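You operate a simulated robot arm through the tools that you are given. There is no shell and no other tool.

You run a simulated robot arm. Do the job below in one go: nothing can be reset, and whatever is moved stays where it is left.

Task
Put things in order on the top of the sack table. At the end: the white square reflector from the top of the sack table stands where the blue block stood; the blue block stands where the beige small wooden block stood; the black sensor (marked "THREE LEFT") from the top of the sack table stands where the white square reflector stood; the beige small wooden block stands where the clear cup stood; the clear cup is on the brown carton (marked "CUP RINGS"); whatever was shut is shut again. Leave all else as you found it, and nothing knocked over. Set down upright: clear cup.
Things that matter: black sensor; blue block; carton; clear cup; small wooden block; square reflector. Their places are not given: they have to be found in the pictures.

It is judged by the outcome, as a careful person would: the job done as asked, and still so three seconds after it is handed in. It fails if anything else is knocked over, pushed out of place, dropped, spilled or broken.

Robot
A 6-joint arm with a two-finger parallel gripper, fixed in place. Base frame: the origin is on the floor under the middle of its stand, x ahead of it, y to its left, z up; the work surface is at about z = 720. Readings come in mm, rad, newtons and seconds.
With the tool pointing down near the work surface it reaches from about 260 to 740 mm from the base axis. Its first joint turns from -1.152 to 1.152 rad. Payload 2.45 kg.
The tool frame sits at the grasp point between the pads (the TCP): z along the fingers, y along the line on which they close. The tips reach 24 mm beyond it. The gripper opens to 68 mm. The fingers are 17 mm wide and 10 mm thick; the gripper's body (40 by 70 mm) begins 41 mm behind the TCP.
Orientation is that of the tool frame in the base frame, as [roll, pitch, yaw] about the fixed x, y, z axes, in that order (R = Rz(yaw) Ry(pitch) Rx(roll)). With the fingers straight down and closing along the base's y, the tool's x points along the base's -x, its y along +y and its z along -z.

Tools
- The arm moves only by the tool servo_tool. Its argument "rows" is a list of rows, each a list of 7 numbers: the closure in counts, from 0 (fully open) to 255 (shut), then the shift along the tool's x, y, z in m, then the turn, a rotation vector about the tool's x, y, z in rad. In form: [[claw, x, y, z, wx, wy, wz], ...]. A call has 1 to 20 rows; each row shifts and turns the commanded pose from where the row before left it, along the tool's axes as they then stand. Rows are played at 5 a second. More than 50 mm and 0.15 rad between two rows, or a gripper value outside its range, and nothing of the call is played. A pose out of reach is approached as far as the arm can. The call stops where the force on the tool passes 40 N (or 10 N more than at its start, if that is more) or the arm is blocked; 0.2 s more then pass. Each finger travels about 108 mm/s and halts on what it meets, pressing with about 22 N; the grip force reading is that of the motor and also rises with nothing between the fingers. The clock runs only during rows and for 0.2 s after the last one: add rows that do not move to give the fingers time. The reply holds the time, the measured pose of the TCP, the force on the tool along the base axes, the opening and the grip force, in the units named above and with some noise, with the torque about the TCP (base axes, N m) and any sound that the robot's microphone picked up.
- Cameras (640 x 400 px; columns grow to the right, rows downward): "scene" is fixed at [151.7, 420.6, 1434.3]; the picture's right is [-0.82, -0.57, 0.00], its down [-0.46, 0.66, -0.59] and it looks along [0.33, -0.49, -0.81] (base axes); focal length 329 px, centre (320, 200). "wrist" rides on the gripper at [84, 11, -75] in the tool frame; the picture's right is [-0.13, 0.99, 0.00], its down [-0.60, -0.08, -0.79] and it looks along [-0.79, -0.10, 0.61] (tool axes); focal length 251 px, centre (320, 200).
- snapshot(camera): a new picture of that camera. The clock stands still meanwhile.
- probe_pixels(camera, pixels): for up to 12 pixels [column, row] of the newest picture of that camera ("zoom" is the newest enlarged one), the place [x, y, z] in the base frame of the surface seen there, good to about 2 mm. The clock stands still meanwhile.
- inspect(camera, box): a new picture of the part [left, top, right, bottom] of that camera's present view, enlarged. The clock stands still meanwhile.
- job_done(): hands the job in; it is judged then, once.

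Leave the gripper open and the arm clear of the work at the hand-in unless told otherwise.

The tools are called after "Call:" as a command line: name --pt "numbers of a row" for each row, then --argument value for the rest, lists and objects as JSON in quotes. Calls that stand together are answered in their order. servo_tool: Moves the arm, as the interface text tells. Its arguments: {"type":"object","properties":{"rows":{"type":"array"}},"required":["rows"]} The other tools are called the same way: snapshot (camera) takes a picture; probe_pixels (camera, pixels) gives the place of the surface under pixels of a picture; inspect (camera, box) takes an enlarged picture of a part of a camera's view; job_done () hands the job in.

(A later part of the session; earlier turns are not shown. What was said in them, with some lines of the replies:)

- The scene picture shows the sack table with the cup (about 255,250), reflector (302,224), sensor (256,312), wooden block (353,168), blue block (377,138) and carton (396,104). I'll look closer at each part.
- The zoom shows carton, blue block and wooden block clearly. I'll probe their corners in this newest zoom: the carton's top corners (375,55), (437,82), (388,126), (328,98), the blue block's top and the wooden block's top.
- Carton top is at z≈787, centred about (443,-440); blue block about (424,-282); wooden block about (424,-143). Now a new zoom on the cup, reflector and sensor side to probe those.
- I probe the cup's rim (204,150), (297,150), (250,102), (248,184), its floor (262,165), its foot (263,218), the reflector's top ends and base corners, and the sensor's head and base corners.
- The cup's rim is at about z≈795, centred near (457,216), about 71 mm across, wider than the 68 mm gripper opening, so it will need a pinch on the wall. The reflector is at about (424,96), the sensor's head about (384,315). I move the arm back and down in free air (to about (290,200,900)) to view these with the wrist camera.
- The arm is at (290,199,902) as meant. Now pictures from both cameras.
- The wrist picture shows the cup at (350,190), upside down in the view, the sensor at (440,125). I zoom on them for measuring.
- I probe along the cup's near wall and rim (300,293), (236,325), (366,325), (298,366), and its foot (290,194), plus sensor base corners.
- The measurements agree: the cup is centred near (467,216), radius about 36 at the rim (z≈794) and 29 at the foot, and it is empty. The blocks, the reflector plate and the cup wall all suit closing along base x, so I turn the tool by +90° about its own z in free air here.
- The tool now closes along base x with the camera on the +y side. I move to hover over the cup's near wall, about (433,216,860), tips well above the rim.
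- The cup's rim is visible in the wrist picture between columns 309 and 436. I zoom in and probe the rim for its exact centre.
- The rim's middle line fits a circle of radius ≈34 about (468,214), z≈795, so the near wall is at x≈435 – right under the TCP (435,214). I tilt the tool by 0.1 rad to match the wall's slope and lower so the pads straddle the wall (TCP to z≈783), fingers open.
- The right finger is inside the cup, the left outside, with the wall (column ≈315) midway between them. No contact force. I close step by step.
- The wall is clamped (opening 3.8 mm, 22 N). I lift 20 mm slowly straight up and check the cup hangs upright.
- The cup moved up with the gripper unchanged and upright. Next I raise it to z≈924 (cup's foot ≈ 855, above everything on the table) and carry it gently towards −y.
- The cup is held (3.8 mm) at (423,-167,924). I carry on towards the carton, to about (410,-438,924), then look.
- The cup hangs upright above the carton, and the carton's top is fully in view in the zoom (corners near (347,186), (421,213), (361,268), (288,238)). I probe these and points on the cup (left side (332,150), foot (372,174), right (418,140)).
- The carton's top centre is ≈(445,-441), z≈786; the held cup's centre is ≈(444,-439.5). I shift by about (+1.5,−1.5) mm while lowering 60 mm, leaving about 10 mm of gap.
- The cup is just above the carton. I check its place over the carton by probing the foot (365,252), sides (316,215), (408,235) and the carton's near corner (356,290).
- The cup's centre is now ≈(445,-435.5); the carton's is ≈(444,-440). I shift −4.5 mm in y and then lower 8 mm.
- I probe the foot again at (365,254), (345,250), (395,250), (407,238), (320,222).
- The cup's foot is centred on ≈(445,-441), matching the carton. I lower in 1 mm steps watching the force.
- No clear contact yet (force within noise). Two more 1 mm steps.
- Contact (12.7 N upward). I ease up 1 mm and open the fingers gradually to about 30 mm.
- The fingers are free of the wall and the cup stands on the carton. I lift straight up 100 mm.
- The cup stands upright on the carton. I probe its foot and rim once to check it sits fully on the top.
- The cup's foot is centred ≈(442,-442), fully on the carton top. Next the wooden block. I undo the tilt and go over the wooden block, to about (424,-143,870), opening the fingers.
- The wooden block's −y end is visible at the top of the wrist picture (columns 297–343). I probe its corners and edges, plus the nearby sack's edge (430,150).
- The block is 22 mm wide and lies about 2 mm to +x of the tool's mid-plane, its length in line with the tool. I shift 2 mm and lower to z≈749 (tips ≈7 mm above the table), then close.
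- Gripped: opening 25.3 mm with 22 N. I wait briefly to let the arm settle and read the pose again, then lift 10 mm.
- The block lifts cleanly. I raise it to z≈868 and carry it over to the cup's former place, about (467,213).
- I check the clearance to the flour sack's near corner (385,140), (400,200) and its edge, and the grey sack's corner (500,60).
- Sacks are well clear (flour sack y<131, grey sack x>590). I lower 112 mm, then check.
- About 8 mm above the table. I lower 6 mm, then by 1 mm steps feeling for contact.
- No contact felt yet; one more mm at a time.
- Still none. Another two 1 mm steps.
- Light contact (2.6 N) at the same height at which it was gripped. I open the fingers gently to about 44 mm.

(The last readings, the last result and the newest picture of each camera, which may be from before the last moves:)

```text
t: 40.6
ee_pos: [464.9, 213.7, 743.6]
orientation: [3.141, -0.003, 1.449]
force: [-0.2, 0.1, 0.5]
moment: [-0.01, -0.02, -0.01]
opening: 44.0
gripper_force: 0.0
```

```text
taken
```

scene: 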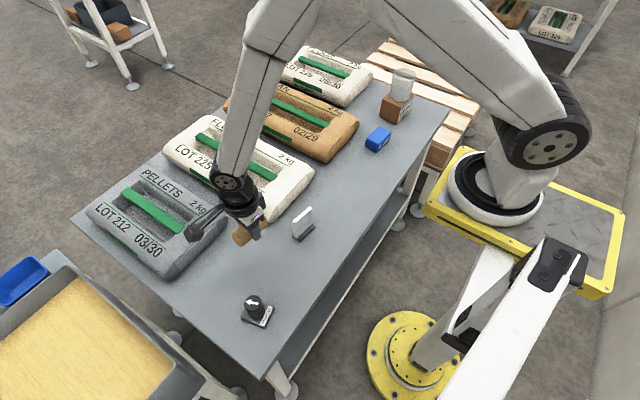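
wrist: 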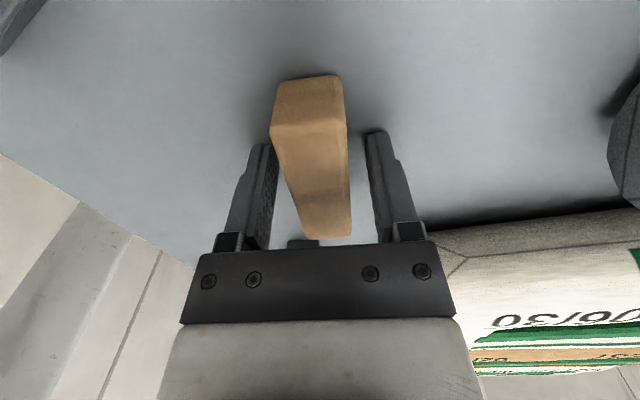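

The block stands free. I rise straight up to z≈868 and travel to above the blue block, about (424,-282), opening fully on the way.

Call:
servo_tool --pt "90 0 0 -0.02 0 0 0" --pt "90 0 0 -0.034 0 0 0" --pt "90 0 0 -0.035 0 0 0" --pt "90 0 0 -0.035 0 0 0" --pt "0 -0.03544 0.001315 0 0 0 0" --pt "0 -0.03544 0.001315 0 0 0 0" --pt "0 -0.03544 0.001315 0 0 0 0" --pt "0 -0.03544 0.001315 0 0 0 0" --pt "0 -0.03544 0.001315 0 0 0 0" --pt "0 -0.03544 0.001315 0 0 0 0" --pt "0 -0.03544 0.001315 0 0 0 0" --pt "0 -0.03544 0.001315 0 0 0 0" --pt "0 -0.03544 0.001315 0 0 0 0" --pt "0 -0.03544 0.001315 0 0 0 0" --pt "0 -0.03544 0.001315 0 0 0 0" --pt "0 -0.03544 0.001315 0 0 0 0" --pt "0 -0.03544 0.001315 0 0 0 0" --pt "0 -0.03544 0.001315 0 0 0 0" --pt "0 0 0 0 0 0 0" --pt "0 0 0 0 0 0 0"

Call:
snapshot --camera "wrist"

Call:
snapshot --camera "scene"

```text
t: 44.8
ee_pos: [424.9, -279.8, 867.7]
orientation: [-3.141, -0.001, 1.449]
force: [-0.4, 0.5, -0.3]
moment: [0.03, 0.0, -0.01]
opening: 68.1
gripper_force: 0.1
```

```text
taken
```

wrist: 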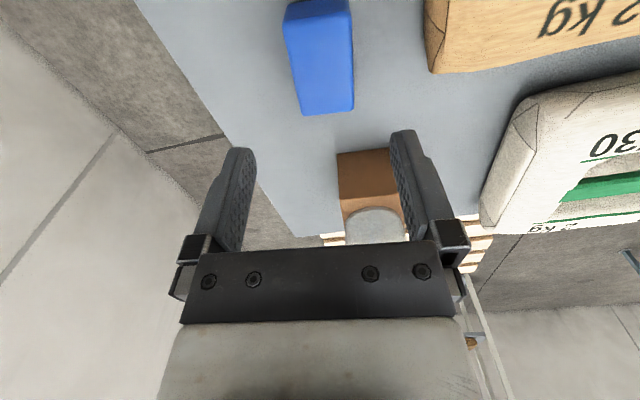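

```text
taken
```

scene: 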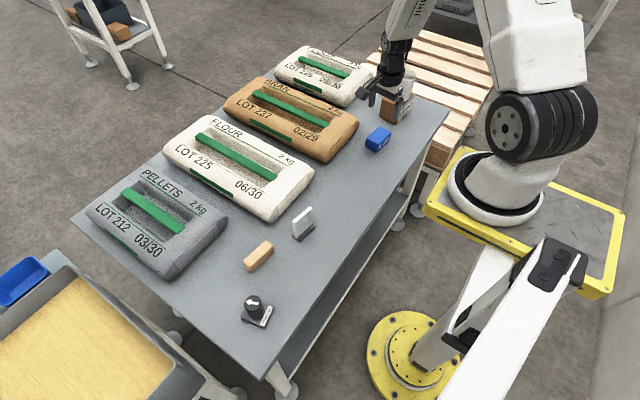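

The wooden block now lies where the cup stood (scene ≈(259,257)). The blue block is centred under the tool in the wrist view. I probe its top corners (290,20), (350,15), (303,112), (352,108), and the wooden block in the scene.

Call:
probe_pixels --camera "wrist" --pixels '[[292, 30], [349, 26], [304, 110], [350, 107], [322, 67], [293, 60], [352, 60], [318, 14]]'

Call:
probe_pixels --camera "scene" --pixels '[[258, 253], [267, 243], [247, 262], [272, 245], [251, 265]]'

```text
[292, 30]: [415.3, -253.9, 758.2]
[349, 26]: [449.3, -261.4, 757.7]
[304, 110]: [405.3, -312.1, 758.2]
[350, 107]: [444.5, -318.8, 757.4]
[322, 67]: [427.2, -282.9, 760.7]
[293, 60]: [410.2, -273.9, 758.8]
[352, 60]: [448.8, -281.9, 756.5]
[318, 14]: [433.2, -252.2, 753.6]
```

```text
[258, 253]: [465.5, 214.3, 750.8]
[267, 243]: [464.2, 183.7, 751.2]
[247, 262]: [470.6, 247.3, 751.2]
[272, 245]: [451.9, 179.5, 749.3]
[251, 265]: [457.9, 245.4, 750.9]
```

The blue block's centre is ≈(426,-282.5), 40 mm wide. I lower 116 mm (TCP ≈752) around it and close.

Call:
servo_tool --pt "0 -0.0005 0.001 0.0232 0 0 0" --pt "0 0 0 0.0232 0 0 0" --pt "0 0 0 0.0232 0 0 0" --pt "0 0 0 0.0232 0 0 0" --pt "0 0 0 0.0232 0 0 0" --pt "0 0 0 0 0 0 0" --pt "0 0 0 0 0 0 0" --pt "60 0 0 0 0 0 0" --pt "90 0 0 0 0 0 0" --pt "110 0 0 0 0 0 0" --pt "130 0 0 0 0 0 0" --pt "255 0 0 0 0 0 0" --pt "255 0 0 0 0 0 0"

Call:
snapshot --camera "wrist"

```text
t: 47.6
ee_pos: [425.7, -278.1, 751.5]
orientation: [-3.142, -0.004, 1.448]
force: [0.2, 0.4, 0.0]
moment: [-0.05, 0.01, 0.01]
opening: 44.6
gripper_force: 21.8
```

```text
taken
```

wrist: 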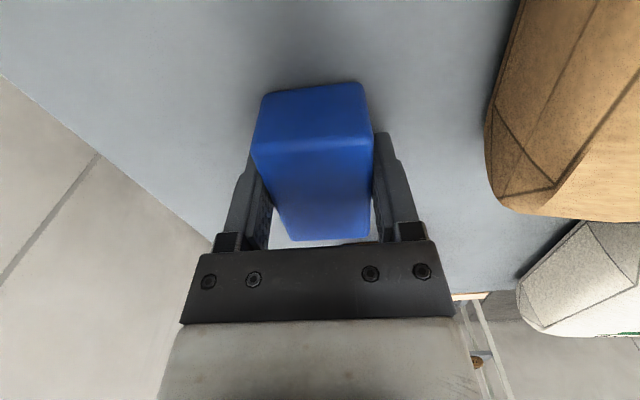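

Gripped at 44.6 mm. I probe the block's top near and far edges in the wrist picture, (312,152) and (322,237), to learn where the TCP sits along its length.

Call:
probe_pixels --camera "wrist" --pixels '[[312, 153], [320, 236], [312, 145], [315, 90], [360, 150], [262, 155]]'

Call:
servo_tool --pt "255 0 0 -0.005 0 0 0" --pt "255 0 0 -0.005 0 0 0" --pt "255 0 0 0 0 0 0" --pt "255 0 0 0 0 0 0"

```text
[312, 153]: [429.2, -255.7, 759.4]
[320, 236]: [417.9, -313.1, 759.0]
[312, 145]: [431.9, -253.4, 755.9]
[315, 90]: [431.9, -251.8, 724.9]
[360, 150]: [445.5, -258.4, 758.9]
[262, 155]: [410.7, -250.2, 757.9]
```

```text
t: 48.6
ee_pos: [424.9, -279.2, 760.6]
orientation: [-3.141, -0.001, 1.448]
force: [0.0, -0.3, -2.7]
moment: [0.02, -0.02, -0.02]
opening: 44.9
gripper_force: 21.8
```

The blue block's centre is ≈(425,-283) in the grip. Nothing lies between it and the wooden block's old place (425.5,-143.5), so I lift to z≈802 and carry it 139.5 mm in +y.

Call:
servo_tool --pt "255 0 0 -0.02 0 0 0" --pt "255 0 0 -0.02 0 0 0" --pt "255 0.02768 -0.00338 0 0 0 0" --pt "255 0.02768 -0.00338 0 0 0 0" --pt "255 0.02768 -0.00338 0 0 0 0" --pt "255 0.02768 -0.00338 0 0 0 0" --pt "255 0.02768 -0.00338 0 0 0 0" --pt "255 0 0 0 0 0 0" --pt "255 0 0 0 0 0 0" --pt "255 0 0 0 0 0 0"

Call:
snapshot --camera "wrist"

Call:
inspect --camera "scene" --box '[300, 100, 420, 190]'

```text
t: 50.8
ee_pos: [423.3, -144.3, 799.4]
orientation: [-3.14, -0.002, 1.449]
force: [-0.2, 0.1, -1.2]
moment: [0.01, 0.01, 0.01]
opening: 44.9
gripper_force: 21.8
```

```text
taken
```

wrist: 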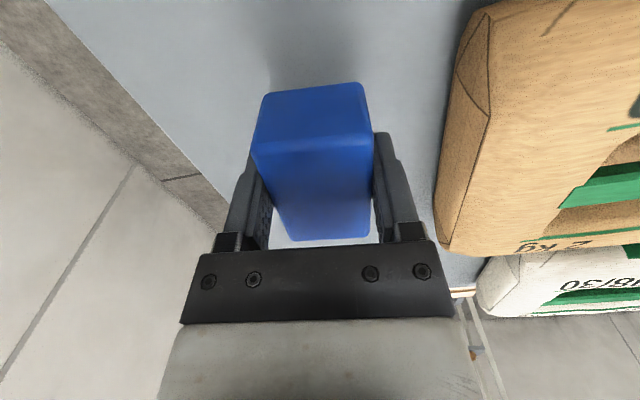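

```text
4.44 times, centred on (360, 145) of scene
```

zoom: 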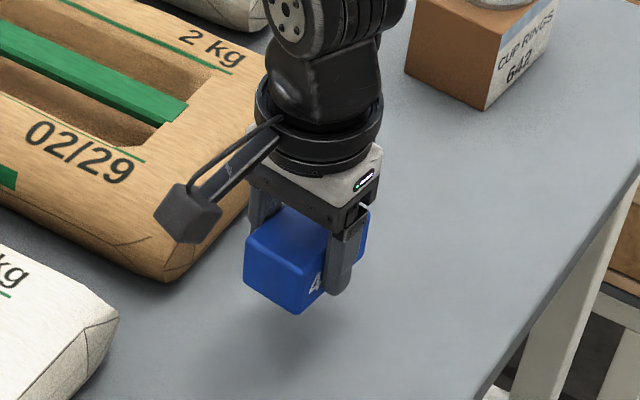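

The block hangs over the target spot. I lower 44 mm, then feel for contact in 1 mm steps.

Call:
servo_tool --pt "255 0 0 0.022 0 0 0" --pt "255 0 0 0.022 0 0 0" --pt "255 0 0 0 0 0 0" --pt "255 0 0 0.002 0 0 0" --pt "255 0 0 0.001 0 0 0" --pt "255 0 0 0 0 0 0" --pt "255 0 0 0 0 0 0"

```text
t: 52.4
ee_pos: [424.4, -140.3, 753.1]
orientation: [-3.141, -0.001, 1.447]
force: [0.6, 0.3, -0.8]
moment: [-0.01, 0.01, -0.03]
opening: 44.4
gripper_force: 21.7
```

Not yet in contact. I step down 1 mm at a time further.

Call:
servo_tool --pt "255 0 0 0.001 0 0 0" --pt "255 0 0 0.001 0 0 0" --pt "255 0 0 0 0 0 0"

Call:
snapshot --camera "scene"

```text
t: 53.2
ee_pos: [424.6, -140.7, 752.7]
orientation: [3.14, -0.002, 1.449]
force: [0.0, 1.4, -1.1]
moment: [0.01, 0.01, -0.02]
opening: 44.7
gripper_force: 22.5
```

```text
taken
```

scene: 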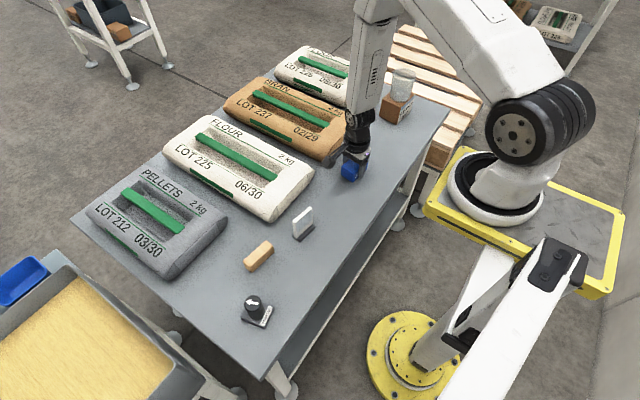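

Still hanging free. Two more 1 mm steps.

Call:
servo_tool --pt "255 0 0 0.001 0 0 0" --pt "255 0 0 0.001 0 0 0" --pt "255 0 0 0 0 0 0"

```text
t: 54.0
ee_pos: [425.1, -142.2, 750.2]
orientation: [3.14, -0.002, 1.448]
force: [-3.2, 1.9, 21.2]
moment: [0.04, 0.11, 0.02]
opening: 45.1
gripper_force: 22.0
```

Contact (21 N). I ease up 1 mm and open gently.

Call:
servo_tool --pt "255 0 0 -0.001 0 0 0" --pt "85 0 0 0 0 0 0" --pt "70 0 0 0 0 0 0" --pt "40 0 0 0 0 0 0" --pt "10 0 0 0 0 0 0" --pt "0 0 0 0 0 0 0" --pt "0 0 0 0 0 0 0"

Call:
snapshot --camera "wrist"

```text
t: 55.6
ee_pos: [424.6, -139.9, 751.3]
orientation: [-3.14, -0.001, 1.449]
force: [-0.2, 0.3, 0.0]
moment: [-0.03, -0.02, -0.01]
opening: 68.0
gripper_force: 0.1
```

```text
taken
```

wrist: 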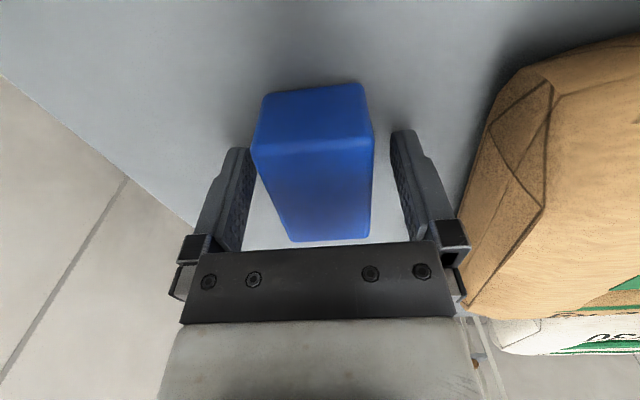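

The blue block stands free. I rise 124 mm and go to above the reflector, about (424,96).

Call:
servo_tool --pt "0 0 0 -0.02 0 0 0" --pt "0 0 0 -0.034 0 0 0" --pt "0 0 0 -0.035 0 0 0" --pt "0 0 0 -0.035 0 0 0" --pt "0 0.0337 -0.00434 0 0 0 0" --pt "0 0.0337 -0.00434 0 0 0 0" --pt "0 0.0337 -0.00434 0 0 0 0" --pt "0 0.0337 -0.00434 0 0 0 0" --pt "0 0.0337 -0.00434 0 0 0 0" --pt "0 0.0337 -0.00434 0 0 0 0" --pt "0 0.0337 -0.00434 0 0 0 0" --pt "0 0 0 0 0 0 0" --pt "0 0 0 0 0 0 0"

Call:
inspect --camera "wrist" --box '[230, 0, 430, 160]'

Call:
snapshot --camera "scene"

```text
t: 58.4
ee_pos: [424.9, 96.4, 873.5]
orientation: [-3.14, -0.001, 1.45]
force: [-0.4, -0.6, 0.3]
moment: [0.01, -0.02, 0.0]
opening: 67.9
gripper_force: 0.0
```

```text
2.50 times, centred on (330, 80) of wrist
```

zoom: 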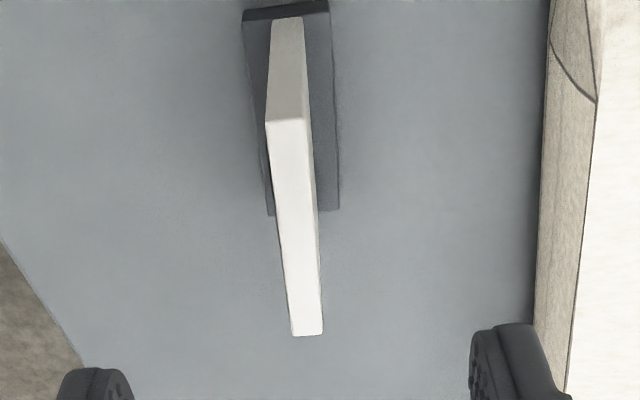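

```text
taken
```

scene: 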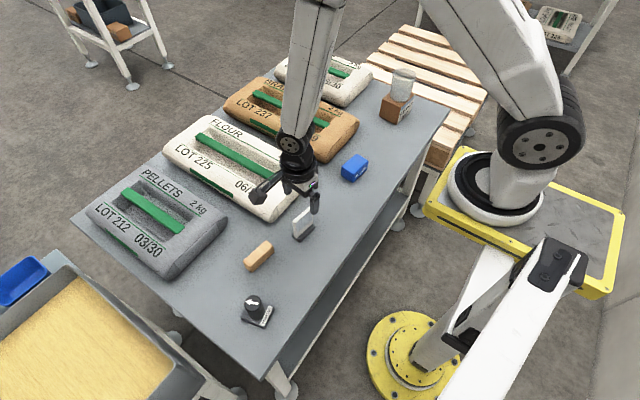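

The reflector's top edge and base are clear in the zoom. I probe the top's corners (269,126), (304,124), (294,331), (320,330), the base's corners (248,25), (328,20), (271,211), (336,206).

Call:
probe_pixels --camera "zoom" --pixels '[[270, 127], [303, 125], [295, 330], [320, 329], [290, 220], [248, 25], [327, 18], [270, 210], [335, 205], [285, 60], [262, 140], [330, 120]]'

Call:
probe_pixels --camera "scene" --pixels '[[356, 160], [345, 168], [358, 172], [349, 177], [362, 157]]'

```text
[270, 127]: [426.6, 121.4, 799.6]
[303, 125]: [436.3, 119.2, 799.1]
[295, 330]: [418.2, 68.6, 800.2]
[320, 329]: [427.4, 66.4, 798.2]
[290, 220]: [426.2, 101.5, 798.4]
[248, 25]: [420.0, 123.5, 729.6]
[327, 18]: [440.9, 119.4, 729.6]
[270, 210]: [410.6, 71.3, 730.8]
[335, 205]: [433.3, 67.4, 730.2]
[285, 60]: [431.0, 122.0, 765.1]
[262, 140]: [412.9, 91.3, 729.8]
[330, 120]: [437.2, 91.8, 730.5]
```

```text
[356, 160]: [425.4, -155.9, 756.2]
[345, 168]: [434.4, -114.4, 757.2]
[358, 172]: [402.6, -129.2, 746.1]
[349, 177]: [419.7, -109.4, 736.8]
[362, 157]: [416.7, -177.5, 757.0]
```

The plate is ≈10 mm thick, its length turned 0.16 rad (tool is at 0.12), centre ≈(425.5,95). I turn +0.04, shift −1.5 mm along the tool's x, lower 92 mm (TCP ≈783) and close gently on the plate.

Call:
servo_tool --pt "0 -0.0015 0.0005 0.023 0 0 0.04" --pt "0 0 0 0.023 0 0 0" --pt "0 0 0 0.023 0 0 0" --pt "0 0 0 0.023 0 0 0" --pt "0 0 0 0 0 0 0" --pt "0 0 0 0 0 0 0"

Call:
snapshot --camera "wrist"

```text
t: 59.8
ee_pos: [426.0, 93.3, 782.0]
orientation: [-3.141, -0.001, 1.409]
force: [-0.1, 0.3, 0.2]
moment: [0.0, -0.02, -0.04]
opening: 68.2
gripper_force: 0.0
```

```text
taken
```

wrist: 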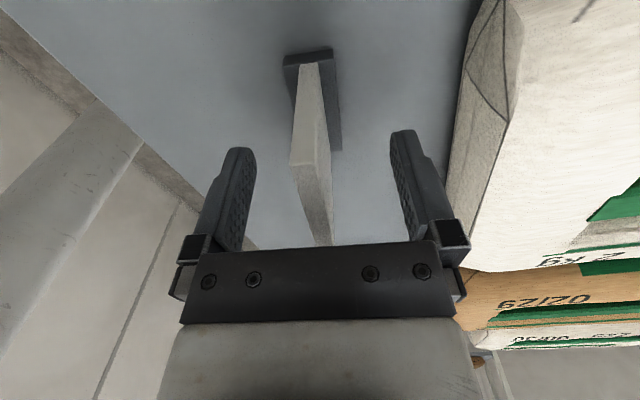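

The plate stands midway between the fingers. I close gradually.

Call:
servo_tool --pt "100 0 0 0 0 0 0" --pt "150 0 0 0 0 0 0" --pt "180 0 0 0 0 0 0" --pt "200 0 0 0 0 0 0" --pt "210 0 0 0 0 0 0" --pt "220 0 0 0 0 0 0" --pt "255 0 0 0 0 0 0" --pt "255 0 0 0 0 0 0" --pt "255 0 0 0 0 0 0"

Call:
snapshot --camera "wrist"

Call:
inspect --camera "scene" --box '[260, 160, 370, 250]'

```text
t: 61.8
ee_pos: [426.4, 93.6, 782.9]
orientation: [-3.14, -0.002, 1.409]
force: [-0.3, 0.4, 1.1]
moment: [0.01, 0.02, 0.02]
opening: 8.7
gripper_force: 21.7
```

```text
taken
```

wrist: 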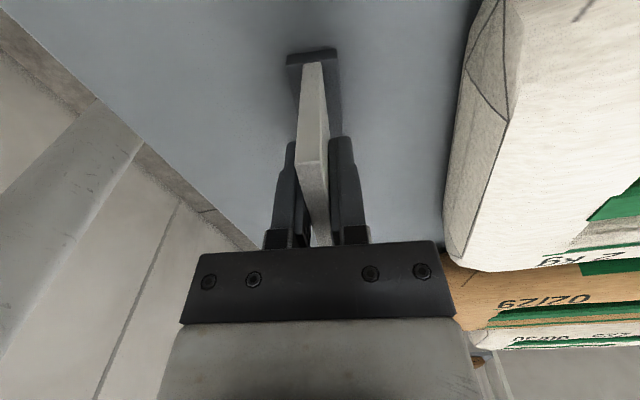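

```text
4.44 times, centred on (315, 205) of scene
```

zoom: 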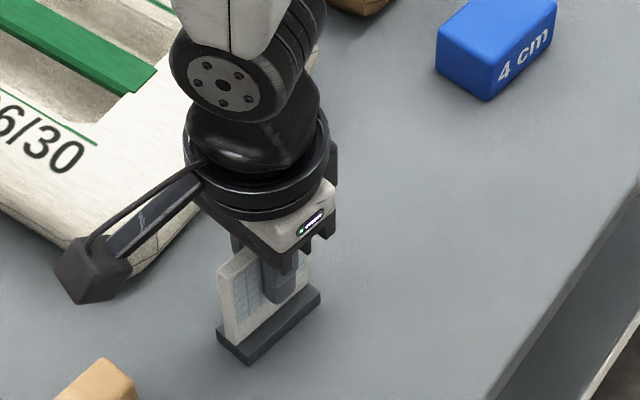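

Held at 8.7 mm. I lift 70 mm (base clears everything on the path) and carry it to the blue block's old place, about (425.5,-282.5).

Call:
servo_tool --pt "255 0 0 -0.005 0 0 0" --pt "255 0 0 -0.015 0 0 0" --pt "255 0 0 -0.025 0 0 0" --pt "255 0 0 -0.025 0 0 0" --pt "255 -0.03106 0.00502 0 0 0 0" --pt "255 -0.03106 0.00502 0 0 0 0" --pt "255 -0.03106 0.00502 0 0 0 0" --pt "255 -0.03106 0.00502 0 0 0 0" --pt "255 -0.03106 0.00502 0 0 0 0" --pt "255 -0.03106 0.00502 0 0 0 0" --pt "255 -0.03106 0.00502 0 0 0 0" --pt "255 -0.03106 0.00502 0 0 0 0" --pt "255 -0.03106 0.00502 0 0 0 0" --pt "255 -0.03106 0.00502 0 0 0 0" --pt "255 -0.03106 0.00502 0 0 0 0" --pt "255 -0.03106 0.00502 0 0 0 0" --pt "255 0 0 0 0 0 0" --pt "255 0 0 0 0 0 0" --pt "255 0 0 0 0 0 0"

Call:
snapshot --camera "wrist"

Call:
inspect --camera "scene" --box '[310, 60, 450, 190]'

```text
t: 65.8
ee_pos: [423.1, -283.2, 854.6]
orientation: [-3.141, -0.003, 1.408]
force: [-0.2, -0.6, -0.7]
moment: [-0.02, -0.03, 0.0]
opening: 8.9
gripper_force: 22.2
```

```text
taken
```

wrist: 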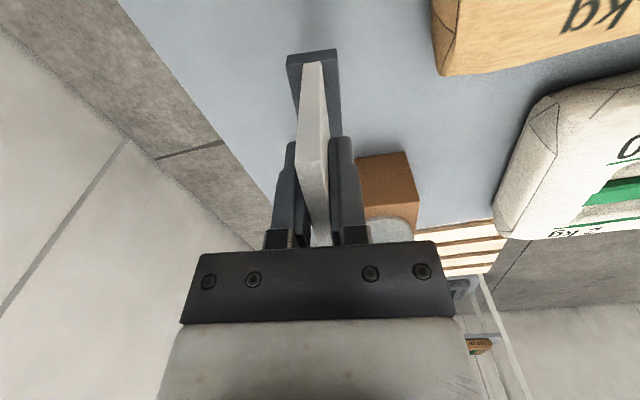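

```text
3.08 times, centred on (380, 125) of scene
```

zoom: 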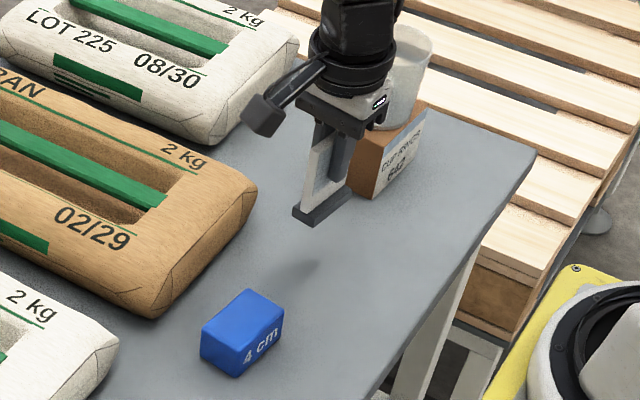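

The reflector hangs upright. I check the blue block's new place in this zoom (top corners (249,292), (281,309), (238,343), (205,326)), and the held reflector's base (295,210), (312,224), (350,197).

Call:
probe_pixels --camera "zoom" --pixels '[[249, 292], [280, 309], [238, 342], [206, 326], [243, 317], [295, 211], [311, 220], [348, 195], [311, 226], [235, 374], [203, 357], [318, 205]]'

```text
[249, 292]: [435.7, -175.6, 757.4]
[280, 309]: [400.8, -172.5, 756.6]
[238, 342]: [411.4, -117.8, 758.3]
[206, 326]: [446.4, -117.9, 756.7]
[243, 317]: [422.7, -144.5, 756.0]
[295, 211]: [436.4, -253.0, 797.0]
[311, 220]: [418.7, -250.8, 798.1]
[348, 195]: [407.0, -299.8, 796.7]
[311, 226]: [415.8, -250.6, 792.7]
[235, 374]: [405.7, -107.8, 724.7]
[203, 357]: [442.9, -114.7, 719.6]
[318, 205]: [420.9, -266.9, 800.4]
```

Blue block now centres ≈(424,-146), within 3 mm of the wooden block's old spot. The reflector's base centre is ≈(422.5,-280); I shift (+2.5,−2) mm and lower 63 mm.

Call:
servo_tool --pt "255 -0.0016 0.0028 0.0 0 0 0" --pt "255 0 0 0.021 0 0 0" --pt "255 0 0 0.021 0 0 0" --pt "255 0 0 0.021 0 0 0" --pt "255 0 0 0 0 0 0" --pt "255 0 0 0 0 0 0" --pt "255 0 0 0 0 0 0"

Call:
inspect --camera "scene" --box '[330, 70, 440, 170]'

```text
t: 67.4
ee_pos: [426.2, -283.2, 790.3]
orientation: [3.141, -0.001, 1.408]
force: [0.1, 1.5, -0.8]
moment: [0.03, 0.0, 0.04]
opening: 8.5
gripper_force: 21.7
```

```text
4.00 times, centred on (385, 120) of scene
```

zoom: 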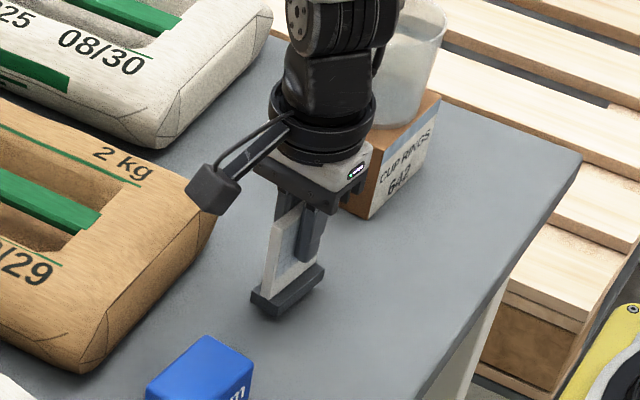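

The reflector is about 8 mm above the table at the right place and clear of the cup. I lower 5 mm and then 1 mm steps.

Call:
servo_tool --pt "255 0 0 0.003 0 0 0" --pt "255 0 0 0.002 0 0 0" --pt "255 0 0 0 0 0 0" --pt "255 0 0 0.001 0 0 0" --pt "255 0 0 0 0 0 0"

```text
t: 68.6
ee_pos: [425.5, -284.9, 784.5]
orientation: [-3.141, -0.001, 1.407]
force: [-0.5, 0.5, -0.3]
moment: [-0.02, 0.0, 0.02]
opening: 8.6
gripper_force: 21.8
```

No contact yet. I continue with single mm steps.

Call:
servo_tool --pt "255 0 0 0.001 0 0 0" --pt "255 0 0 0 0 0 0"

Call:
servo_tool --pt "255 0 0 0.001 0 0 0" --pt "255 0 0 0 0 0 0"

```text
t: 69.2
ee_pos: [424.6, -286.3, 784.8]
orientation: [-3.141, -0.001, 1.409]
force: [-0.7, 0.2, -0.3]
moment: [-0.04, -0.03, -0.01]
opening: 8.5
gripper_force: 21.5
```

```text
t: 69.8
ee_pos: [423.8, -283.9, 783.3]
orientation: [3.142, -0.002, 1.409]
force: [0.7, 0.1, -0.3]
moment: [-0.01, -0.03, -0.02]
opening: 8.9
gripper_force: 22.3
```

Call:
servo_tool --pt "255 0 0 0.001 0 0 0" --pt "255 0 0 0 0 0 0"

Call:
inspect --camera "scene" --box '[345, 110, 425, 170]'

```text
t: 70.4
ee_pos: [425.1, -285.0, 783.5]
orientation: [3.14, -0.001, 1.408]
force: [0.0, 0.4, -0.8]
moment: [-0.02, -0.03, -0.05]
opening: 9.1
gripper_force: 22.4
```

```text
6.67 times, centred on (385, 140) of scene
```

zoom: 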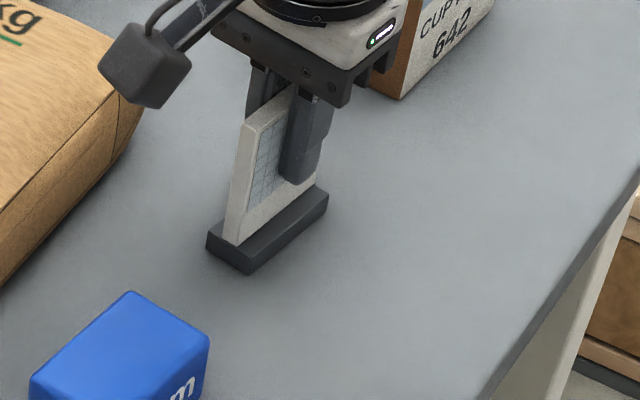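

The base looks almost down on the table, force still nil. Another 1 mm step, then again if needed.

Call:
servo_tool --pt "255 0 0 0.001 0 0 0" --pt "255 0 0 0 0 0 0"

Call:
probe_pixels --camera "zoom" --pixels '[[250, 264], [250, 274], [210, 240], [325, 195], [250, 258], [212, 247], [323, 212]]'

```text
t: 71.0
ee_pos: [425.0, -284.7, 782.6]
orientation: [3.142, 0.0, 1.41]
force: [-2.1, 4.0, 19.9]
moment: [0.14, 0.13, 0.04]
opening: 8.6
gripper_force: 22.1
```

```text
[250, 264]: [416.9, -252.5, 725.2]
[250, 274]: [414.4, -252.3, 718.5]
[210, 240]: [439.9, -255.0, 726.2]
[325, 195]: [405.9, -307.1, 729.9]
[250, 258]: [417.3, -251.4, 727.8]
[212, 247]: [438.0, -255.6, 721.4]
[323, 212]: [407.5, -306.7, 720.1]
```

Contact (20 N); the base centre is ≈(423,-281), matching the blue block's old place. I ease up 1 mm and open.

Call:
servo_tool --pt "255 0 0 -0.001 0 0 0" --pt "220 0 0 0 0 0 0" --pt "205 0 0 0 0 0 0" --pt "180 0 0 0 0 0 0" --pt "140 0 0 0 0 0 0" --pt "100 0 0 0 0 0 0" --pt "100 0 0 0 0 0 0"

Call:
snapshot --camera "wrist"

```text
t: 72.6
ee_pos: [424.3, -284.6, 781.2]
orientation: [3.141, -0.002, 1.41]
force: [-0.1, -0.6, -0.6]
moment: [0.02, 0.03, -0.03]
opening: 41.2
gripper_force: 0.1
```

```text
taken
```

wrist: 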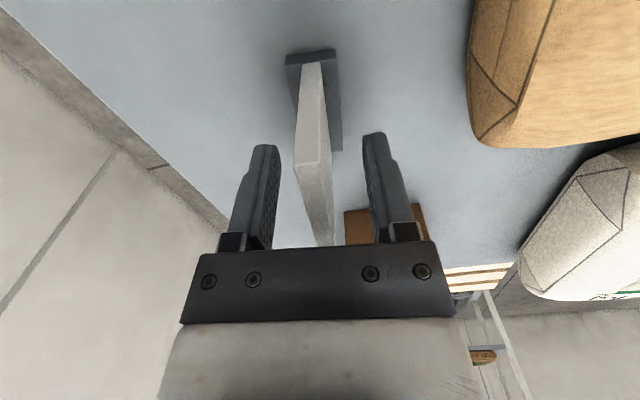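

The reflector stands on its own. I rise 102 mm and travel over to the sensor, about (384,314).

Call:
servo_tool --pt "100 0 0 -0.022 0 0 0" --pt "100 0 0 -0.04 0 0 0" --pt "100 0 0 -0.04 0 0 0" --pt "0 0.0344 -0.00802 0 0 0 0" --pt "0 0.0344 -0.00802 0 0 0 0" --pt "0 0.0344 -0.00802 0 0 0 0" --pt "0 0.0344 -0.00802 0 0 0 0" --pt "0 0.0344 -0.00802 0 0 0 0" --pt "0 0.0344 -0.00802 0 0 0 0" --pt "0 0.0344 -0.00802 0 0 0 0" --pt "0 0.0344 -0.00802 0 0 0 0" --pt "0 0.0344 -0.00802 0 0 0 0" --pt "0 0.0344 -0.00802 0 0 0 0" --pt "0 0.0344 -0.00802 0 0 0 0" --pt "0 0.0344 -0.00802 0 0 0 0" --pt "0 0.0344 -0.00802 0 0 0 0" --pt "0 0.0344 -0.00802 0 0 0 0" --pt "0 0.0344 -0.00802 0 0 0 0" --pt "0 0.0344 -0.00802 0 0 0 0" --pt "0 0.0344 -0.00802 0 0 0 0"

```text
t: 76.8
ee_pos: [383.8, 315.4, 885.8]
orientation: [3.141, -0.002, 1.409]
force: [-0.2, -0.1, -0.6]
moment: [-0.04, 0.0, 0.01]
opening: 68.2
gripper_force: 0.0
```

The arm is above the sensor at (384,315,886). To keep the fingers off the sensor's small window (facing the robot), I turn the tool back by −2.01 rad so it closes along the label's edge, roughly base y.

Call:
servo_tool --pt "0 0 0 0 0 0 -0.134" --pt "0 0 0 0 0 0 -0.134" --pt "0 0 0 0 0 0 -0.134" --pt "0 0 0 0 0 0 -0.134" --pt "0 0 0 0 0 0 -0.134" --pt "0 0 0 0 0 0 -0.134" --pt "0 0 0 0 0 0 -0.134" --pt "0 0 0 0 0 0 -0.134" --pt "0 0 0 0 0 0 -0.134" --pt "0 0 0 0 0 0 -0.134" --pt "0 0 0 0 0 0 -0.134" --pt "0 0 0 0 0 0 -0.134" --pt "0 0 0 0 0 0 -0.134" --pt "0 0 0 0 0 0 -0.134" --pt "0 0 0 0 0 0 -0.134" --pt "0 0 0 0 0 0 0" --pt "0 0 0 0 0 0 0"

Call:
snapshot --camera "wrist"

Call:
snapshot --camera "scene"

```text
t: 80.4
ee_pos: [385.6, 313.4, 883.4]
orientation: [3.139, 0.001, -2.864]
force: [0.4, 0.2, -0.8]
moment: [0.0, 0.02, 0.0]
opening: 68.1
gripper_force: 0.0
```

```text
taken
```

wrist: 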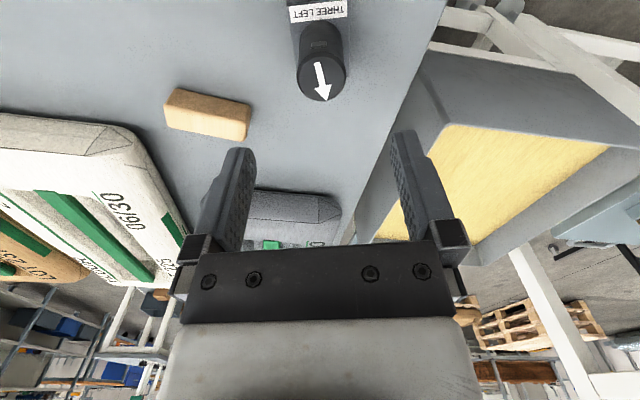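

```text
taken
```

scene: 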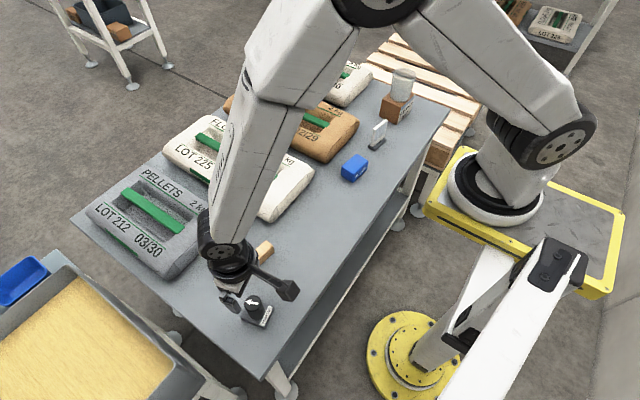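

The sensor's head is right under the TCP (head centre ≈(322,77) against the expected (320,80)). I check the bin's distance by probing (440,110), (450,60), (400,180), and the head's edges (299,78), (346,75).

Call:
probe_pixels --camera "wrist" --pixels '[[440, 110], [430, 60], [385, 195], [300, 78], [344, 75], [322, 98], [322, 70], [322, 55], [290, 30], [348, 18], [410, 110]]'

```text
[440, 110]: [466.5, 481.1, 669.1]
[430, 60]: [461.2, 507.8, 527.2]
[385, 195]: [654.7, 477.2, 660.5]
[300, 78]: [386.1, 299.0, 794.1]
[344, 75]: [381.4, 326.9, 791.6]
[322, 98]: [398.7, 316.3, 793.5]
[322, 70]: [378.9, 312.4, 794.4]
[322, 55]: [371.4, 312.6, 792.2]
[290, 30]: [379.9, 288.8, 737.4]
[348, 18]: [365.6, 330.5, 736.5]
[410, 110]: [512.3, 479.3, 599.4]
```

The bin is far off and low. The head's centre (384.5,313.5) agrees with the TCP. I lower 112 mm (TCP ≈772; tips ≈748, above the base's 736) and close gently.

Call:
servo_tool --pt "0 0 0 0.0224 0 0 0" --pt "0 0 0 0.0224 0 0 0" --pt "0 0 0 0.0224 0 0 0" --pt "0 0 0 0.0224 0 0 0" --pt "0 0 0 0.0224 0 0 0" --pt "0 0 0 0 0 0 0" --pt "0 0 0 0 0 0 0"

Call:
snapshot --camera "wrist"

```text
t: 82.0
ee_pos: [384.9, 313.7, 772.7]
orientation: [3.139, 0.004, -2.864]
force: [-0.7, -0.6, 0.1]
moment: [-0.02, 0.03, 0.02]
opening: 67.9
gripper_force: 0.0
```

```text
taken
```

wrist: 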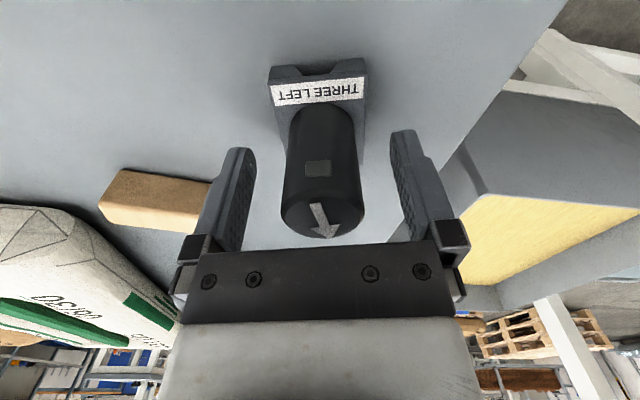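

The sensor's head is centred between the fingers, window facing the camera (not between the pads). I close gradually.

Call:
servo_tool --pt "80 0 0 0 0 0 0" --pt "110 0 0 0 0 0 0" --pt "125 0 0 0 0 0 0" --pt "135 0 0 0 0 0 0" --pt "145 0 0 0 0 0 0" --pt "255 0 0 0 0 0 0" --pt "255 0 0 0 0 0 0" --pt "255 0 0 0 0 0 0"

Call:
snapshot --camera "wrist"

```text
t: 83.8
ee_pos: [386.1, 314.0, 773.8]
orientation: [3.139, 0.0, -2.862]
force: [1.1, 0.8, 1.4]
moment: [-0.01, -0.06, -0.02]
opening: 32.8
gripper_force: 21.9
```

```text
taken
```

wrist: 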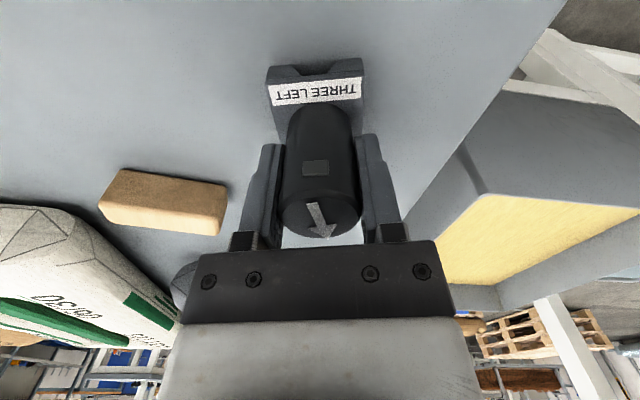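

Held at 32.8 mm. I lift 70 mm and carry it to the reflector's old place, about (425.5,95.5).

Call:
servo_tool --pt "255 0 0 -0.005 0 0 0" --pt "255 0 0 -0.015 0 0 0" --pt "255 0 0 -0.025 0 0 0" --pt "255 0 0 -0.025 0 0 0" --pt "255 0.00258 -0.02767 0 0 0 0" --pt "255 0.00258 -0.02767 0 0 0 0" --pt "255 0.00258 -0.02767 0 0 0 0" --pt "255 0.00258 -0.02767 0 0 0 0" --pt "255 0.00258 -0.02767 0 0 0 0" --pt "255 0.00258 -0.02767 0 0 0 0" --pt "255 0.00258 -0.02767 0 0 0 0" --pt "255 0.00258 -0.02767 0 0 0 0" --pt "255 0 0 0 0 0 0" --pt "255 0 0 0 0 0 0" --pt "255 0 0 0 0 0 0"

Call:
snapshot --camera "wrist"

Call:
inspect --camera "scene" --box '[230, 160, 370, 270]'

```text
t: 87.0
ee_pos: [427.1, 97.0, 840.9]
orientation: [3.141, 0.001, -2.865]
force: [0.0, -0.2, -0.7]
moment: [-0.02, 0.0, -0.01]
opening: 33.0
gripper_force: 21.6
```

```text
taken
```

wrist: 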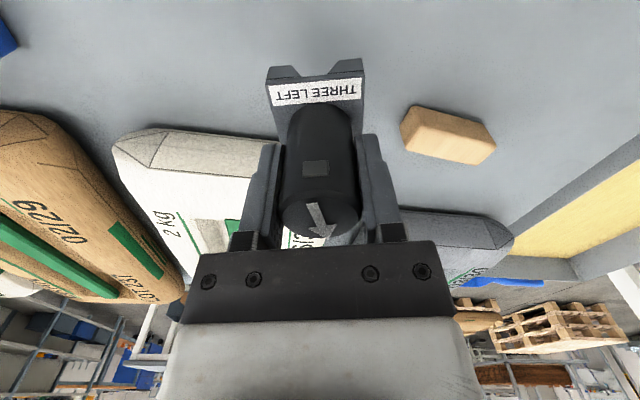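

```text
3.64 times, centred on (300, 215) of scene
```

zoom: 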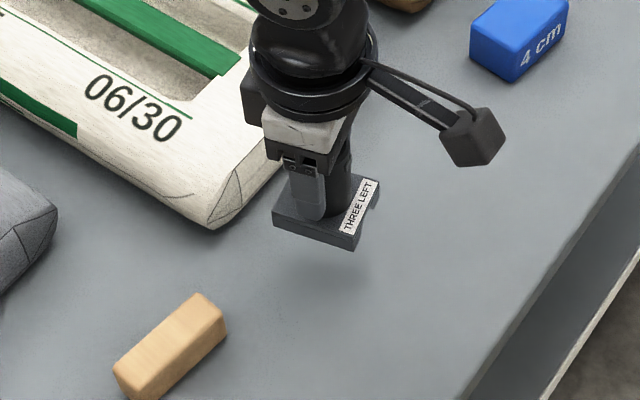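

The sensor hangs upright over the spot. I probe its base corners (276,216), (353,237), (379,184) to check its centre.

Call:
probe_pixels --camera "zoom" --pixels '[[276, 213], [353, 236], [377, 185], [356, 247], [275, 221], [340, 225], [360, 200]]'

```text
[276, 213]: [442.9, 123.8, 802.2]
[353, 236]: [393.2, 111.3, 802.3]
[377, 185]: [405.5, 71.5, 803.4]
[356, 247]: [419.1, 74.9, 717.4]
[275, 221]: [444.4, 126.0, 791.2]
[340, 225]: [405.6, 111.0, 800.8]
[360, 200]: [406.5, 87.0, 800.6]
```

The sensor's centre is ≈(424.5,98); the target is (425,95.5). I shift −2 mm in y and lower 63 mm.

Call:
servo_tool --pt "255 0 -0.002 0 0 0 0" --pt "255 0 0 0.021 0 0 0" --pt "255 0 0 0.021 0 0 0" --pt "255 0 0 0.021 0 0 0" --pt "255 0 0 0 0 0 0" --pt "255 0 0 0 0 0 0" --pt "255 0 0 0.002 0 0 0" --pt "255 0 0 0.001 0 0 0" --pt "255 0 0 0 0 0 0"

Call:
inspect --camera "scene" --box '[250, 170, 360, 260]'

```text
t: 89.0
ee_pos: [428.4, 92.2, 777.7]
orientation: [3.14, 0.003, -2.864]
force: [-0.7, -0.5, 0.0]
moment: [0.02, 0.0, 0.0]
opening: 33.3
gripper_force: 21.6
```

```text
4.44 times, centred on (305, 215) of scene
```

zoom: 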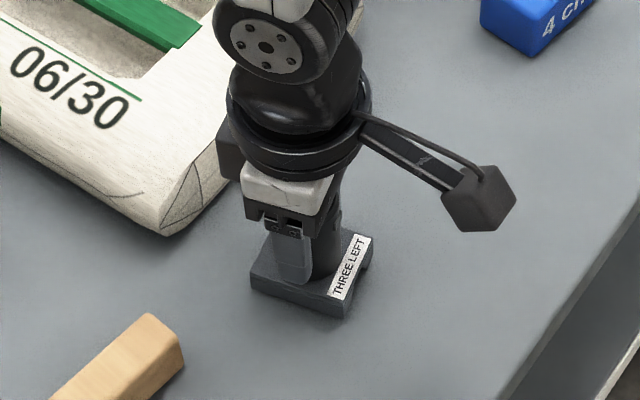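

The base is a few mm above the table. I go on down in 1 mm steps, watching the force.

Call:
servo_tool --pt "255 0 0 0.001 0 0 0" --pt "255 0 0 0.001 0 0 0" --pt "255 0 0 0 0 0 0"

Call:
servo_tool --pt "255 0 0 0.001 0 0 0" --pt "255 0 0 0 0 0 0"

Call:
servo_tool --pt "255 0 0 0.001 0 0 0" --pt "255 0 0 0 0 0 0"

```text
t: 89.8
ee_pos: [428.5, 92.7, 774.6]
orientation: [3.14, 0.002, -2.863]
force: [-0.6, -0.3, -0.8]
moment: [-0.01, -0.02, -0.04]
opening: 33.0
gripper_force: 22.7
```

```text
t: 90.4
ee_pos: [428.4, 93.1, 773.0]
orientation: [3.139, 0.003, -2.866]
force: [-0.2, -6.5, 14.6]
moment: [-0.25, 0.1, 0.03]
opening: 33.1
gripper_force: 21.6
```

```text
t: 91.0
ee_pos: [427.4, 93.2, 773.4]
orientation: [3.141, 0.002, -2.863]
force: [-3.1, -2.0, 21.4]
moment: [-0.09, 0.03, -0.02]
opening: 33.2
gripper_force: 21.9
```

Contact (21 N upward). I ease up 1.5 mm and open gently.

Call:
servo_tool --pt "255 0 0 -0.0015 0 0 0" --pt "255 0 0 0 0 0 0" --pt "130 0 0 0 0 0 0" --pt "115 0 0 0 0 0 0" --pt "90 0 0 0 0 0 0" --pt "50 0 0 0 0 0 0" --pt "30 0 0 0 0 0 0" --pt "30 0 0 0 0 0 0"

Call:
snapshot --camera "wrist"

Call:
inspect --camera "scene" --box '[250, 170, 360, 260]'

```text
t: 92.8
ee_pos: [428.6, 94.8, 772.4]
orientation: [3.14, 0.002, -2.863]
force: [-0.9, 0.0, 0.0]
moment: [0.02, 0.04, 0.01]
opening: 60.0
gripper_force: 0.0
```

```text
taken
```

wrist: 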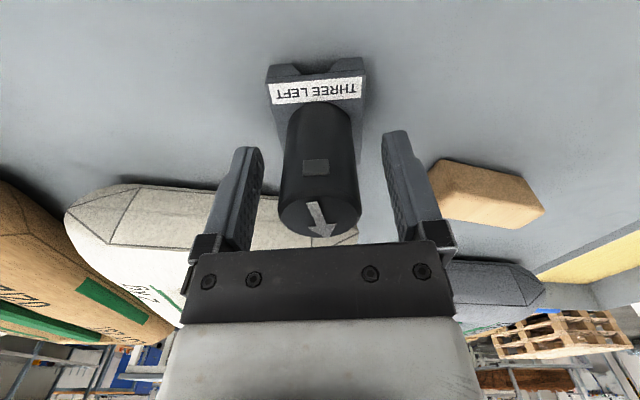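

```text
4.44 times, centred on (305, 215) of scene
```

zoom: 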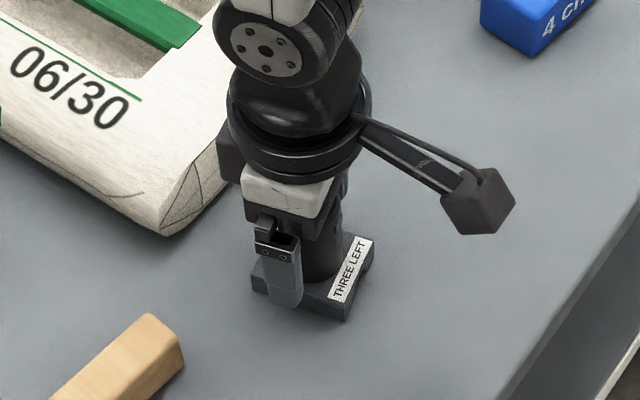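

The sensor stands free. I rise straight up, slowly at first, to z≈1000, opening fully.

Call:
servo_tool --pt "30 0 0 -0.01 0 0 0" --pt "30 0 0 -0.02 0 0 0" --pt "30 0 0 -0.03 0 0 0" --pt "0 0 0 -0.04 0 0 0" --pt "0 0 0 -0.04 0 0 0" --pt "0 0 0 -0.04 0 0 0" --pt "0 0 0 -0.04 0 0 0" --pt "0 0.04 0 0 0 0 0" --pt "0 0.04 0 0 0 0 0" --pt "0 0.03 0 0 0 0 0" --pt "0 0 0 0 0 0 0"

Call:
snapshot --camera "scene"

Call:
snapshot --camera "wrist"

```text
t: 95.2
ee_pos: [345.7, 69.4, 993.6]
orientation: [3.141, 0.0, -2.864]
force: [-0.3, 0.0, -1.0]
moment: [-0.01, 0.0, 0.02]
opening: 68.0
gripper_force: 0.2
out of reach, approached as far as the arm can: row 10
```

```text
taken
```

scene: 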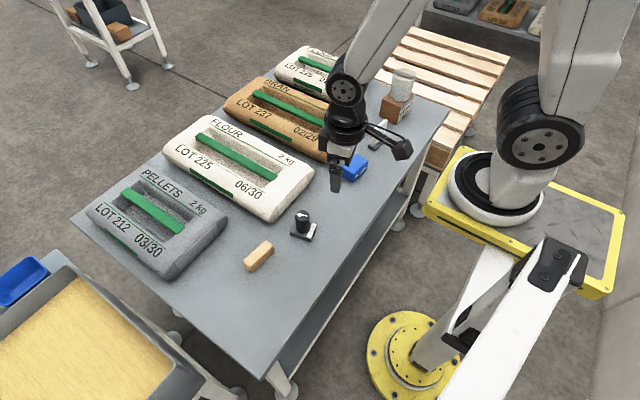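

```text
taken
```

wrist: 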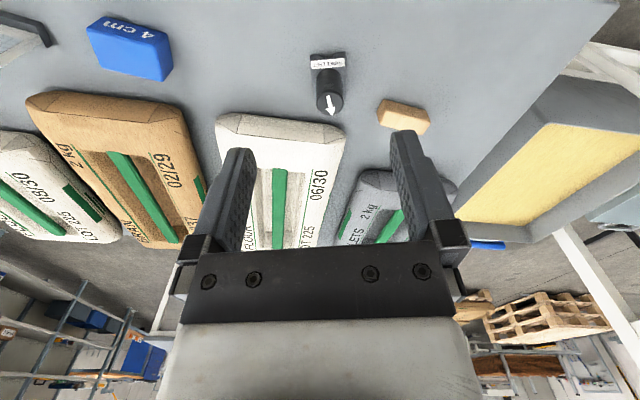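

The sensor, wooden block and blue block stand well. To see the blue block and reflector unobstructed, I move the arm in the air to about (400,200,995).

Call:
servo_tool --pt "0 -0.0219 0.02755 0 0 0 0" --pt "0 -0.0219 0.02755 0 0 0 0" --pt "0 -0.0219 0.02755 0 0 0 0" --pt "0 -0.0219 0.02755 0 0 0 0" --pt "0 0 0 0 0 0 0" --pt "0 0 0 0 0 0 0"

Call:
snapshot --camera "scene"

Call:
inspect --camera "scene" --box '[320, 60, 440, 190]'

```text
t: 96.6
ee_pos: [398.2, 201.8, 994.3]
orientation: [3.138, 0.001, -2.864]
force: [0.8, 0.8, 1.7]
moment: [-0.02, 0.0, 0.01]
opening: 67.8
gripper_force: 0.1
```

```text
taken
```

scene: 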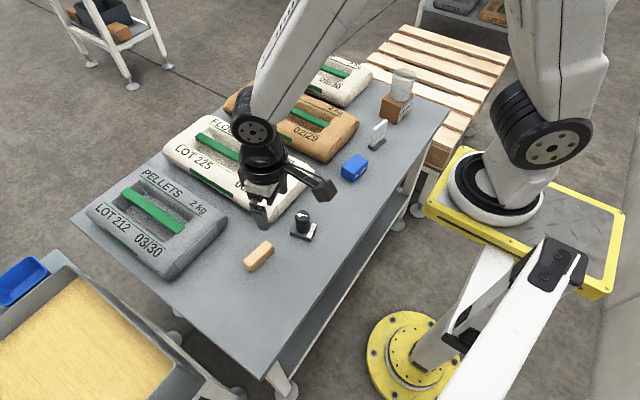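

```text
3.08 times, centred on (380, 125) of scene
```

zoom: 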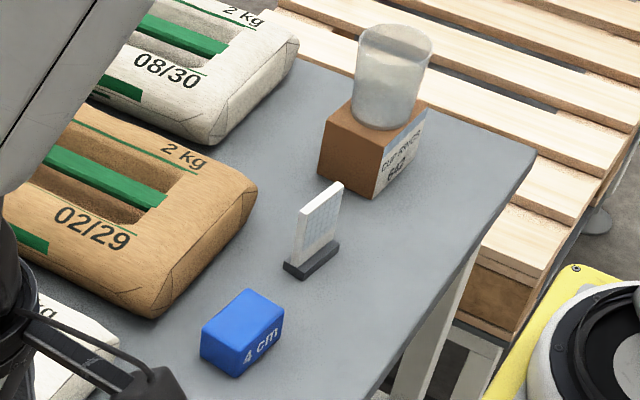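

Everything stands upright: cup on the carton, reflector, blue block, sensor, wooden block. I do a last check of the reflector's base corners (285,264), (300,279), (338,252) and carton corners in this zoom, and the sensor in the scene picture.

Call:
probe_pixels --camera "zoom" --pixels '[[286, 262], [300, 275], [337, 245], [300, 255], [336, 186], [301, 212], [375, 194], [320, 170], [380, 125], [243, 317]]'

Call:
probe_pixels --camera "scene" --pixels '[[302, 214], [292, 232], [311, 238], [316, 228], [258, 253]]'

```text
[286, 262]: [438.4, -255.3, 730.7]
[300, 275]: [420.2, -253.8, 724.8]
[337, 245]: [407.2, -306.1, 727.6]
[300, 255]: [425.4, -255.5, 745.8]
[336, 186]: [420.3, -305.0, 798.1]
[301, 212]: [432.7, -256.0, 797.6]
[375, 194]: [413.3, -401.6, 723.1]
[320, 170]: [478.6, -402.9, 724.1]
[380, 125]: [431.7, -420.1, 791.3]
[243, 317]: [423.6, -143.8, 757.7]
```

```text
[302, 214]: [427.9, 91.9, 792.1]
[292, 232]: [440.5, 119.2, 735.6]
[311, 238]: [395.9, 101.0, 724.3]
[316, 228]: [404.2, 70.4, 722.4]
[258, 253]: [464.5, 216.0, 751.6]
```

All checked: reflector ≈(423,-281) where the blue block was, blue block ≈(424,-145) where the wooden block was, sensor ≈(425,95) where the reflector was, wooden block ≈(465,215) where the cup was, and the cup upright on the unmoved carton. The gripper is open and the arm is clear, so I hand the job in.

Call:
job_done

```text
The job is handed in.
```

I've moved all five things to their new places and handed the job in. In the last pictures everything stands upright and nothing else looks disturbed. The measured positions below are good to a few mm.

| Thing | Now stands | Measured centre (x, y in mm) | Distance from the spot |
|---|---|---|---|
| Clear cup | upright, fully on top of the carton | (442, -442) | about 3 mm from the middle of the carton top |
| Small wooden block | where the clear cup stood | (465, 215) | about 3 mm |
| Blue block | where the wooden block stood | (424, -145) | about 2–3 mm |
| White square reflector | where the blue block stood | (423, -281) | about 2–3 mm |
| Black sensor ("THREE LEFT") | where the reflector stood | (425, 95) | about 1 mm |

- **Orientation:** each thing kept its own turn rather than taking on that of the thing it replaced; the sensor, for example, still faces the way it did.
- **Carton:** it did not move within what I could measure, and I opened nothing during the job.
- **Arm:** the gripper is open and the arm is clear above the table.
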